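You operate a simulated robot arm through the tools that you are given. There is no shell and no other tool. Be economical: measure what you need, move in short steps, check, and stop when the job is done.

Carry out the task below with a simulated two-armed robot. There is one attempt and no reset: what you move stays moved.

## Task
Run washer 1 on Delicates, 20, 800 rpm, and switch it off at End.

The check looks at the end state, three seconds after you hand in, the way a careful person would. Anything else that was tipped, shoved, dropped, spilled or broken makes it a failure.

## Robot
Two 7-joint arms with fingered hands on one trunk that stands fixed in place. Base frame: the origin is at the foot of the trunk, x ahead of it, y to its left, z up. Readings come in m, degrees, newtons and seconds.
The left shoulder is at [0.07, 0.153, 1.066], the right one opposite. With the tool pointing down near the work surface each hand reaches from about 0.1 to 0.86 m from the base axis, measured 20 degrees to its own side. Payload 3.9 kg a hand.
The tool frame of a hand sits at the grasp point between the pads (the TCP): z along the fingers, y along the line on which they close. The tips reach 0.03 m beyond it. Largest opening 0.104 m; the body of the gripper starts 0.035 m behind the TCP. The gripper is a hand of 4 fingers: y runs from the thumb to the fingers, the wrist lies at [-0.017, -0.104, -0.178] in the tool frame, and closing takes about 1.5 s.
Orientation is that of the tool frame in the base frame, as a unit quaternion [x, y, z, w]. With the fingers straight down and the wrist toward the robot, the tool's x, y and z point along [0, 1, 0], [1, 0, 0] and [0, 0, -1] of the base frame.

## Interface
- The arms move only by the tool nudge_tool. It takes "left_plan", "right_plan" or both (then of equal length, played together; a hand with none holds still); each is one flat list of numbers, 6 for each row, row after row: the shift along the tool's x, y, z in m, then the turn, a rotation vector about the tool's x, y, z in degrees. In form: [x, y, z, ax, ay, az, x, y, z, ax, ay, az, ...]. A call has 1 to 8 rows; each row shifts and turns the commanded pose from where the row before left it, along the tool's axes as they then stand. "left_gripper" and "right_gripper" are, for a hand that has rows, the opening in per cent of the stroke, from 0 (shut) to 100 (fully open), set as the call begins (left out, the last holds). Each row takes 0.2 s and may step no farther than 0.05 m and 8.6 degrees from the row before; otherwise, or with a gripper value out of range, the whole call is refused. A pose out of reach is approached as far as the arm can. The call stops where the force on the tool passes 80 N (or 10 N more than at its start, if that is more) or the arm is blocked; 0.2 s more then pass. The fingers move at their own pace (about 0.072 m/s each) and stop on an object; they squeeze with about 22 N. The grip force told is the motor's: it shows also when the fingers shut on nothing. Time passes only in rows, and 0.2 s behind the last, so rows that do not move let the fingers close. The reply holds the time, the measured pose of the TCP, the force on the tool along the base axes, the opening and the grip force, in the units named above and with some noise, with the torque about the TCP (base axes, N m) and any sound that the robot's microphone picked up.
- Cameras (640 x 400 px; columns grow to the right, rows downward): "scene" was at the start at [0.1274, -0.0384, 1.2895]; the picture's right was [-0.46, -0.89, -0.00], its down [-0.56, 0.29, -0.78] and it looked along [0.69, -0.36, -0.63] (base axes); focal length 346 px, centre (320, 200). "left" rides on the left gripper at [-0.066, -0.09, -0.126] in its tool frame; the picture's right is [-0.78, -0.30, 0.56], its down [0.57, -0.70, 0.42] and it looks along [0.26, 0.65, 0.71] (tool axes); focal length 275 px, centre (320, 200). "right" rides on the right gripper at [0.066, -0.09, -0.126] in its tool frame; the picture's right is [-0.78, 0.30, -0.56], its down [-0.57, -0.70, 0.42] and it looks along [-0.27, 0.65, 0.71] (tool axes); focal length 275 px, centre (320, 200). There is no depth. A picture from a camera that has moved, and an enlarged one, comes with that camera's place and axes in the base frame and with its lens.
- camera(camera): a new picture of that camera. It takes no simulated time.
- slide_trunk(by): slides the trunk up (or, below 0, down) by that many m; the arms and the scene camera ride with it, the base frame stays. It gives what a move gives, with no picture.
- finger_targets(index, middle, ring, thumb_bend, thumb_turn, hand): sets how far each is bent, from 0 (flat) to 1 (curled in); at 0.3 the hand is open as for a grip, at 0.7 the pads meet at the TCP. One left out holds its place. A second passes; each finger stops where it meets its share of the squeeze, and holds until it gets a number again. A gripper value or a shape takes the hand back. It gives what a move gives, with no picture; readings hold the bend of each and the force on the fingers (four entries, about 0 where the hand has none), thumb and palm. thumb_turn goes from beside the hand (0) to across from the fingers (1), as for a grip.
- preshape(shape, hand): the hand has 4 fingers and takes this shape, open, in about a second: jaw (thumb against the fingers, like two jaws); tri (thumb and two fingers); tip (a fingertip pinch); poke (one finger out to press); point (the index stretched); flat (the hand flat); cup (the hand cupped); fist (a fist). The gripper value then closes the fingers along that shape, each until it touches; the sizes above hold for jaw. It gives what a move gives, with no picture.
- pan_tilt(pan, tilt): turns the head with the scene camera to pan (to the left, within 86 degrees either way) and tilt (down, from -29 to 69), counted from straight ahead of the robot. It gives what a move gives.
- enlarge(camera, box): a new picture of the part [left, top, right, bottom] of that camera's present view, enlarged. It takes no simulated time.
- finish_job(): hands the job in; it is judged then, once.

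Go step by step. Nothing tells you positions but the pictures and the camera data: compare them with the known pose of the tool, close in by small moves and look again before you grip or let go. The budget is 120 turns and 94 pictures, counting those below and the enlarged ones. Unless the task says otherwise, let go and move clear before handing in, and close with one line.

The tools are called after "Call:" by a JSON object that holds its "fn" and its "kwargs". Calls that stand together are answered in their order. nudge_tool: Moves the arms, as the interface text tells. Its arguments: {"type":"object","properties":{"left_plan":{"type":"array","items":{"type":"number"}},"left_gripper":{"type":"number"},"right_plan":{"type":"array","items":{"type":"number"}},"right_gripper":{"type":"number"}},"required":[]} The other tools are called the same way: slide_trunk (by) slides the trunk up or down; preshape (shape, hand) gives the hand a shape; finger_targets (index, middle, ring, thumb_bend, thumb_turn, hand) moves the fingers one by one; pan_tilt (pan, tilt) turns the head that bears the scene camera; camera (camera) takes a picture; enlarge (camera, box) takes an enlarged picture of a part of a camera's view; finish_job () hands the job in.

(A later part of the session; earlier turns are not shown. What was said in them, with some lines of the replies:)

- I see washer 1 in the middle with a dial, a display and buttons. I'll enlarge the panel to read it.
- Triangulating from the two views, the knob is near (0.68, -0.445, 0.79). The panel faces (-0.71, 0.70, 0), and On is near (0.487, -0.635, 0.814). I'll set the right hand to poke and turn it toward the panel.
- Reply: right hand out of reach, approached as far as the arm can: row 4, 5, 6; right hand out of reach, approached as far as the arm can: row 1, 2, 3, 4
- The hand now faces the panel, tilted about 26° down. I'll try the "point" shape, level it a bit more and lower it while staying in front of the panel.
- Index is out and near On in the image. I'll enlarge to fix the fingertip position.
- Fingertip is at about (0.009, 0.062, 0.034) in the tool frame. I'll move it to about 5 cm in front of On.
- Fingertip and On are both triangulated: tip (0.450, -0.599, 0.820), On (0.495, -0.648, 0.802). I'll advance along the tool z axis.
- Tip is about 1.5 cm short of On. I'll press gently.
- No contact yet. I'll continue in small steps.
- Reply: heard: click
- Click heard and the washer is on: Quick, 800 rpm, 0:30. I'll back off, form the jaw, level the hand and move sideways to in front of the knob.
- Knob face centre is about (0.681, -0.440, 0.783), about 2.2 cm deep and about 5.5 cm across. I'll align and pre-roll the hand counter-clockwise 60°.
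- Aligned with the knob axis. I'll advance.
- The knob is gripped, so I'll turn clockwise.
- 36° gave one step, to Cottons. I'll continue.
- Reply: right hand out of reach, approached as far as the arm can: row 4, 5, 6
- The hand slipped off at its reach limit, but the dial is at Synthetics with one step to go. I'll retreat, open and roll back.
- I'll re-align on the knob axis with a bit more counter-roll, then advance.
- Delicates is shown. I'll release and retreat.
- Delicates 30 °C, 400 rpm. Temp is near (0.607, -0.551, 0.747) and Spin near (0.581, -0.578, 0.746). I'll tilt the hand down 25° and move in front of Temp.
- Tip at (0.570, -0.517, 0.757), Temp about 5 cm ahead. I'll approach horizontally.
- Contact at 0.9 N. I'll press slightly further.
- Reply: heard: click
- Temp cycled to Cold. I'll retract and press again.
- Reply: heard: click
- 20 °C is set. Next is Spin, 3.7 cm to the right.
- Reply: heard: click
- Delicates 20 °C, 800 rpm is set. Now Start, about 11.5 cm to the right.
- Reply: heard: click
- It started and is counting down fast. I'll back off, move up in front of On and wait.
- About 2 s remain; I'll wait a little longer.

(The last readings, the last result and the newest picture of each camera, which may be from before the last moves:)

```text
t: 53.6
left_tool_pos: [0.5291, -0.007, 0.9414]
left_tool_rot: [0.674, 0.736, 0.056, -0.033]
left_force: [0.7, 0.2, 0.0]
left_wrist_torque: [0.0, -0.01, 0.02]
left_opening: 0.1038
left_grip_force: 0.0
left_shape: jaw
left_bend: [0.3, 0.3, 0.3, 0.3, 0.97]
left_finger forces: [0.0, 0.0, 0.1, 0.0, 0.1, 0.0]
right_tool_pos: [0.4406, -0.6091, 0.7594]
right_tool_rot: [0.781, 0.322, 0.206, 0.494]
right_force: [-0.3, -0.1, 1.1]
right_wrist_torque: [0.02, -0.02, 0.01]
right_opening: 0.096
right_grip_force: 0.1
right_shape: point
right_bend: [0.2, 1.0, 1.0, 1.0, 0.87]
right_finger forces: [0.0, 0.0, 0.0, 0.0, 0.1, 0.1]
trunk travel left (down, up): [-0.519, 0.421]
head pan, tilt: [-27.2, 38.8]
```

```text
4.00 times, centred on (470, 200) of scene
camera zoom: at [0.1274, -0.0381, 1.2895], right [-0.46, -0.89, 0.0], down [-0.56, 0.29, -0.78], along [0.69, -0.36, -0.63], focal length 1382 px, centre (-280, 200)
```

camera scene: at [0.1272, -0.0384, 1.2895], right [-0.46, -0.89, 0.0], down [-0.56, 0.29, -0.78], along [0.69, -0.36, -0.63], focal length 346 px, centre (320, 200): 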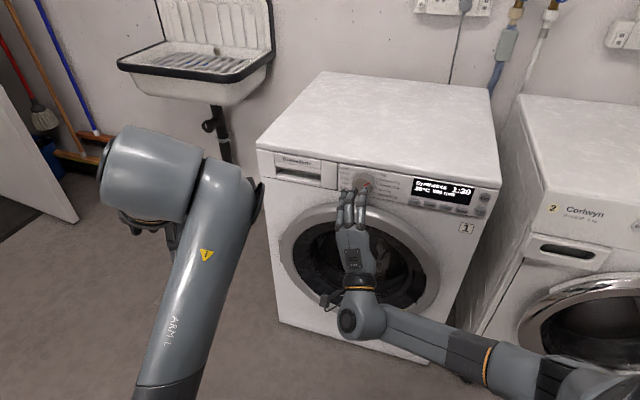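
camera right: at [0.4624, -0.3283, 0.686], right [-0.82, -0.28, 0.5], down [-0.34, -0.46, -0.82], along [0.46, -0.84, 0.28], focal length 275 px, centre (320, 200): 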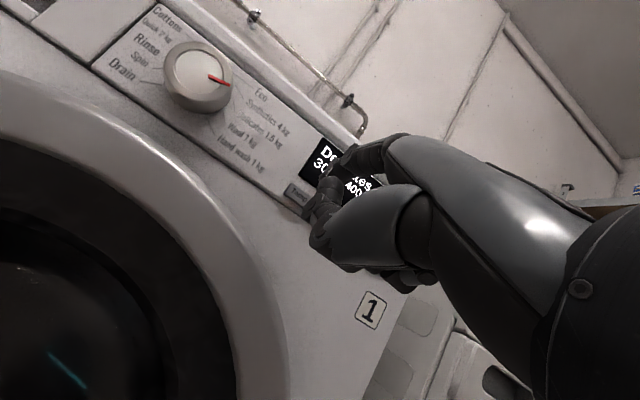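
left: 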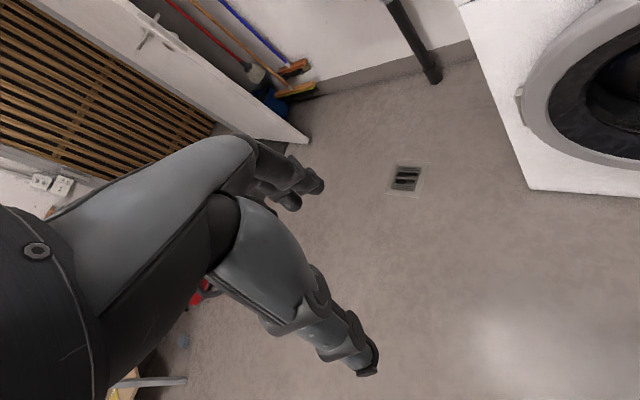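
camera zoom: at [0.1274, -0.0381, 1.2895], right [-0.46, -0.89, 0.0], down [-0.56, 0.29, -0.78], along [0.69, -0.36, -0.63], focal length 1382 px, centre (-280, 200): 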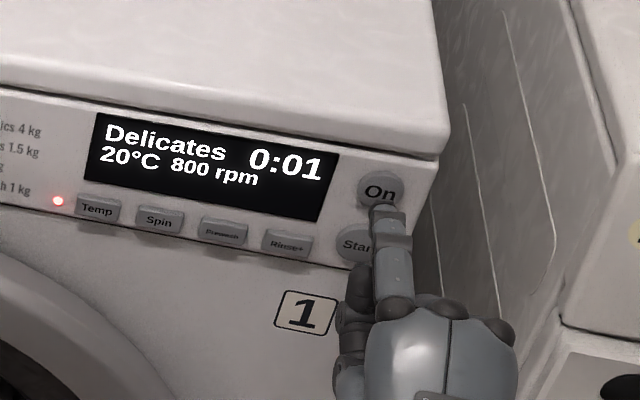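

The last minute lingers at 0:01. I'll wait more.

Call:
{"fn": "nudge_tool", "kwargs": {"right_plan": [0, 0, 0, 0, 0, 0, 0, 0, 0, 0, 0, 0, 0, 0, 0, 0, 0, 0, 0, 0, 0, 0, 0, 0, 0, 0, 0, 0, 0, 0, 0, 0, 0, 0, 0, 0, 0, 0, 0, 0, 0, 0, 0, 0, 0, 0, 0, 0]}}

Call:
{"fn": "nudge_tool", "kwargs": {"right_plan": [0, 0, 0, 0, 0, 0, 0, 0, 0, 0, 0, 0, 0, 0, 0, 0, 0, 0, 0, 0, 0, 0, 0, 0, 0, 0, 0, 0, 0, 0, 0, 0, 0, 0, 0, 0, 0, 0, 0, 0, 0, 0, 0, 0, 0, 0, 0, 0]}}

Call:
{"fn": "enlarge", "kwargs": {"camera": "scene", "box": [390, 150, 550, 250]}}

```text
t: 55.4
left_tool_pos: [0.5287, -0.0074, 0.9415]
left_tool_rot: [0.674, 0.736, 0.056, -0.033]
left_force: [-0.5, 0.3, -0.3]
left_wrist_torque: [-0.02, 0.02, 0.01]
left_opening: 0.1038
left_grip_force: 0.1
left_shape: jaw
left_bend: [0.3, 0.3, 0.3, 0.3, 0.97]
left_finger forces: [0.0, 0.0, 0.0, 0.0, 0.0, 0.1]
right_tool_pos: [0.441, -0.608, 0.7585]
right_tool_rot: [0.78, 0.322, 0.206, 0.495]
right_force: [0.1, -0.3, 0.1]
right_wrist_torque: [0.01, 0.03, 0.0]
right_opening: 0.0961
right_grip_force: 0.0
right_shape: point
right_bend: [0.2, 1.0, 1.0, 1.0, 0.87]
right_finger forces: [0.1, 0.0, 0.0, 0.1, 0.1, 0.0]
trunk travel left (down, up): [-0.519, 0.421]
head pan, tilt: [-27.2, 38.8]
```

```text
t: 57.2
left_tool_pos: [0.528, -0.0066, 0.942]
left_tool_rot: [0.674, 0.736, 0.056, -0.032]
left_force: [0.0, -1.1, 0.0]
left_wrist_torque: [0.0, 0.02, -0.01]
left_opening: 0.1038
left_grip_force: 0.1
left_shape: jaw
left_bend: [0.3, 0.3, 0.3, 0.3, 0.97]
left_finger forces: [0.0, 0.1, 0.0, 0.0, 0.0, 0.1]
right_tool_pos: [0.441, -0.6089, 0.7595]
right_tool_rot: [0.781, 0.322, 0.205, 0.495]
right_force: [0.5, 0.4, 0.4]
right_wrist_torque: [0.01, 0.01, 0.0]
right_opening: 0.0958
right_grip_force: 0.0
right_shape: point
right_bend: [0.2, 1.0, 1.0, 1.0, 0.87]
right_finger forces: [0.0, 0.0, 0.0, 0.0, 0.1, 0.0]
trunk travel left (down, up): [-0.519, 0.421]
head pan, tilt: [-27.2, 38.8]
```

```text
4.00 times, centred on (470, 200) of scene
camera zoom: at [0.1274, -0.0381, 1.2895], right [-0.46, -0.89, 0.0], down [-0.56, 0.29, -0.78], along [0.69, -0.36, -0.63], focal length 1382 px, centre (-280, 200)
```

zoom: 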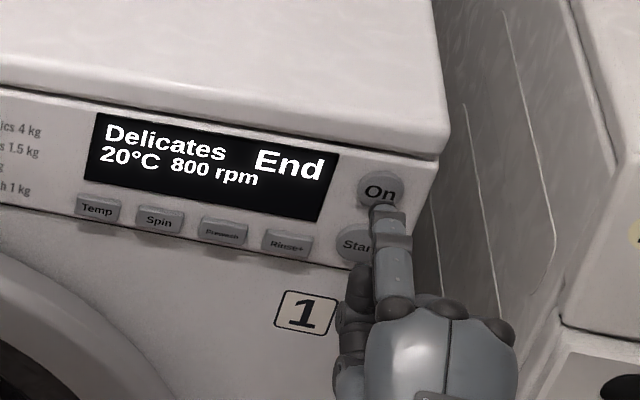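

End is showing. I'll press On to switch it off.

Call:
{"fn": "nudge_tool", "kwargs": {"right_plan": [0.001, 0.0068, 0.0145, 0, 0, 0, 0, 0.0013, 0.0027, 0, 0, 0]}}

Call:
{"fn": "nudge_tool", "kwargs": {"right_plan": [0, 0.0009, 0.0018, 0, 0, 0]}}

Call:
{"fn": "enlarge", "kwargs": {"camera": "scene", "box": [390, 150, 550, 250]}}

```text
t: 57.8
left_tool_pos: [0.5287, -0.0076, 0.9424]
left_tool_rot: [0.674, 0.736, 0.057, -0.032]
left_force: [0.0, 0.3, -0.2]
left_wrist_torque: [-0.01, 0.0, -0.01]
left_opening: 0.1038
left_grip_force: 0.2
left_shape: jaw
left_bend: [0.3, 0.3, 0.3, 0.3, 0.97]
left_finger forces: [0.0, 0.0, 0.0, 0.1, 0.0, 0.0]
right_tool_pos: [0.4556, -0.621, 0.7587]
right_tool_rot: [0.781, 0.322, 0.206, 0.494]
right_force: [0.4, 0.1, 0.1]
right_wrist_torque: [0.04, -0.02, 0.02]
right_opening: 0.096
right_grip_force: 0.1
right_shape: point
right_bend: [0.2, 1.0, 1.0, 1.0, 0.87]
right_finger forces: [0.5, 0.0, 0.0, 0.1, 0.0, 0.0]
trunk travel left (down, up): [-0.519, 0.421]
head pan, tilt: [-27.2, 38.8]
```

```text
t: 58.2
left_tool_pos: [0.5287, -0.0081, 0.9423]
left_tool_rot: [0.674, 0.736, 0.056, -0.033]
left_force: [0.0, -0.3, -0.3]
left_wrist_torque: [0.01, -0.01, 0.03]
left_opening: 0.104
left_grip_force: 0.1
left_shape: jaw
left_bend: [0.3, 0.3, 0.3, 0.3, 0.97]
left_finger forces: [0.0, 0.0, 0.1, 0.0, 0.0, 0.0]
right_tool_pos: [0.4568, -0.6242, 0.7585]
right_tool_rot: [0.781, 0.323, 0.206, 0.494]
right_force: [-2.5, 2.8, -0.1]
right_wrist_torque: [-0.17, -0.14, 0.08]
right_opening: 0.0958
right_grip_force: 0.1
right_shape: point
right_bend: [0.2, 1.0, 1.0, 1.0, 0.87]
right_finger forces: [3.7, 0.0, 0.0, 0.0, 0.0, 0.0]
trunk travel left (down, up): [-0.519, 0.421]
head pan, tilt: [-27.2, 38.8]
heard: click
```

```text
4.00 times, centred on (470, 200) of scene
camera zoom: at [0.1269, -0.0375, 1.2896], right [-0.46, -0.89, 0.0], down [-0.56, 0.29, -0.78], along [0.69, -0.36, -0.63], focal length 1382 px, centre (-280, 200)
```

zoom: 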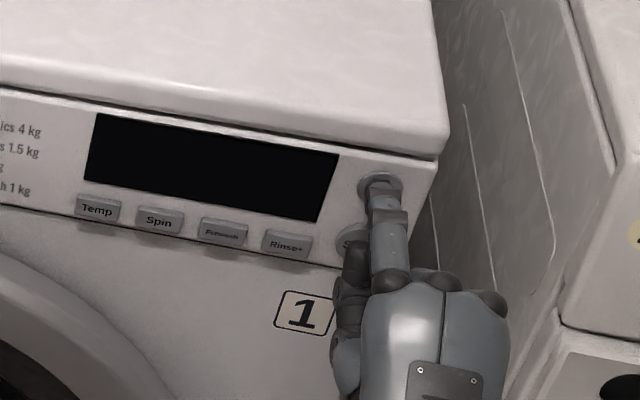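

The display is dark, so the washer is off. I'll move clear and check.

Call:
{"fn": "nudge_tool", "kwargs": {"right_plan": [0, -0.0127, -0.0272, 0, 0, 0, 0, -0.01, -0.03, 0, 0, 0, 0, -0.01, -0.03, 0, 0, 0, 0, 0, 0, 0, 0, 0]}}

Call:
{"fn": "camera", "kwargs": {"camera": "scene"}}

```text
t: 59.2
left_tool_pos: [0.5289, -0.0072, 0.9417]
left_tool_rot: [0.674, 0.735, 0.056, -0.033]
left_force: [0.7, 0.0, 0.9]
left_wrist_torque: [0.01, 0.01, 0.0]
left_opening: 0.1035
left_grip_force: 0.0
left_shape: jaw
left_bend: [0.3, 0.3, 0.3, 0.3, 0.97]
left_finger forces: [0.0, 0.0, 0.1, 0.1, 0.0, 0.0]
right_tool_pos: [0.3914, -0.5566, 0.7659]
right_tool_rot: [0.781, 0.323, 0.206, 0.494]
right_force: [-0.1, -0.2, -0.5]
right_wrist_torque: [0.0, -0.03, 0.01]
right_opening: 0.096
right_grip_force: 0.0
right_shape: point
right_bend: [0.2, 1.0, 1.0, 1.0, 0.87]
right_finger forces: [0.0, 0.0, 0.0, 0.0, 0.0, 0.0]
trunk travel left (down, up): [-0.519, 0.421]
head pan, tilt: [-27.2, 38.8]
```

```text
44 pictures are left
camera scene: at [0.128, -0.0385, 1.2894], right [-0.46, -0.89, 0.0], down [-0.56, 0.29, -0.78], along [0.69, -0.36, -0.63], focal length 346 px, centre (320, 200)
```

scene: 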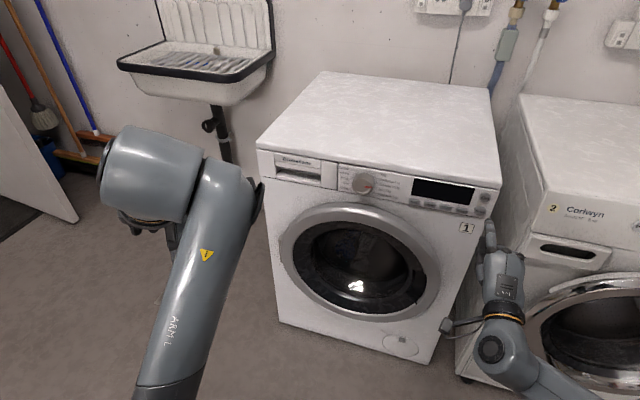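

The washer is off, the hand is clear and nothing else has moved, so I'm handing in.

Call:
{"fn": "finish_job", "kwargs": {}}

```text
The job is handed in.
```

Washer 1 ran Delicates at 20 °C and 800 rpm through to End, and I then switched it off.
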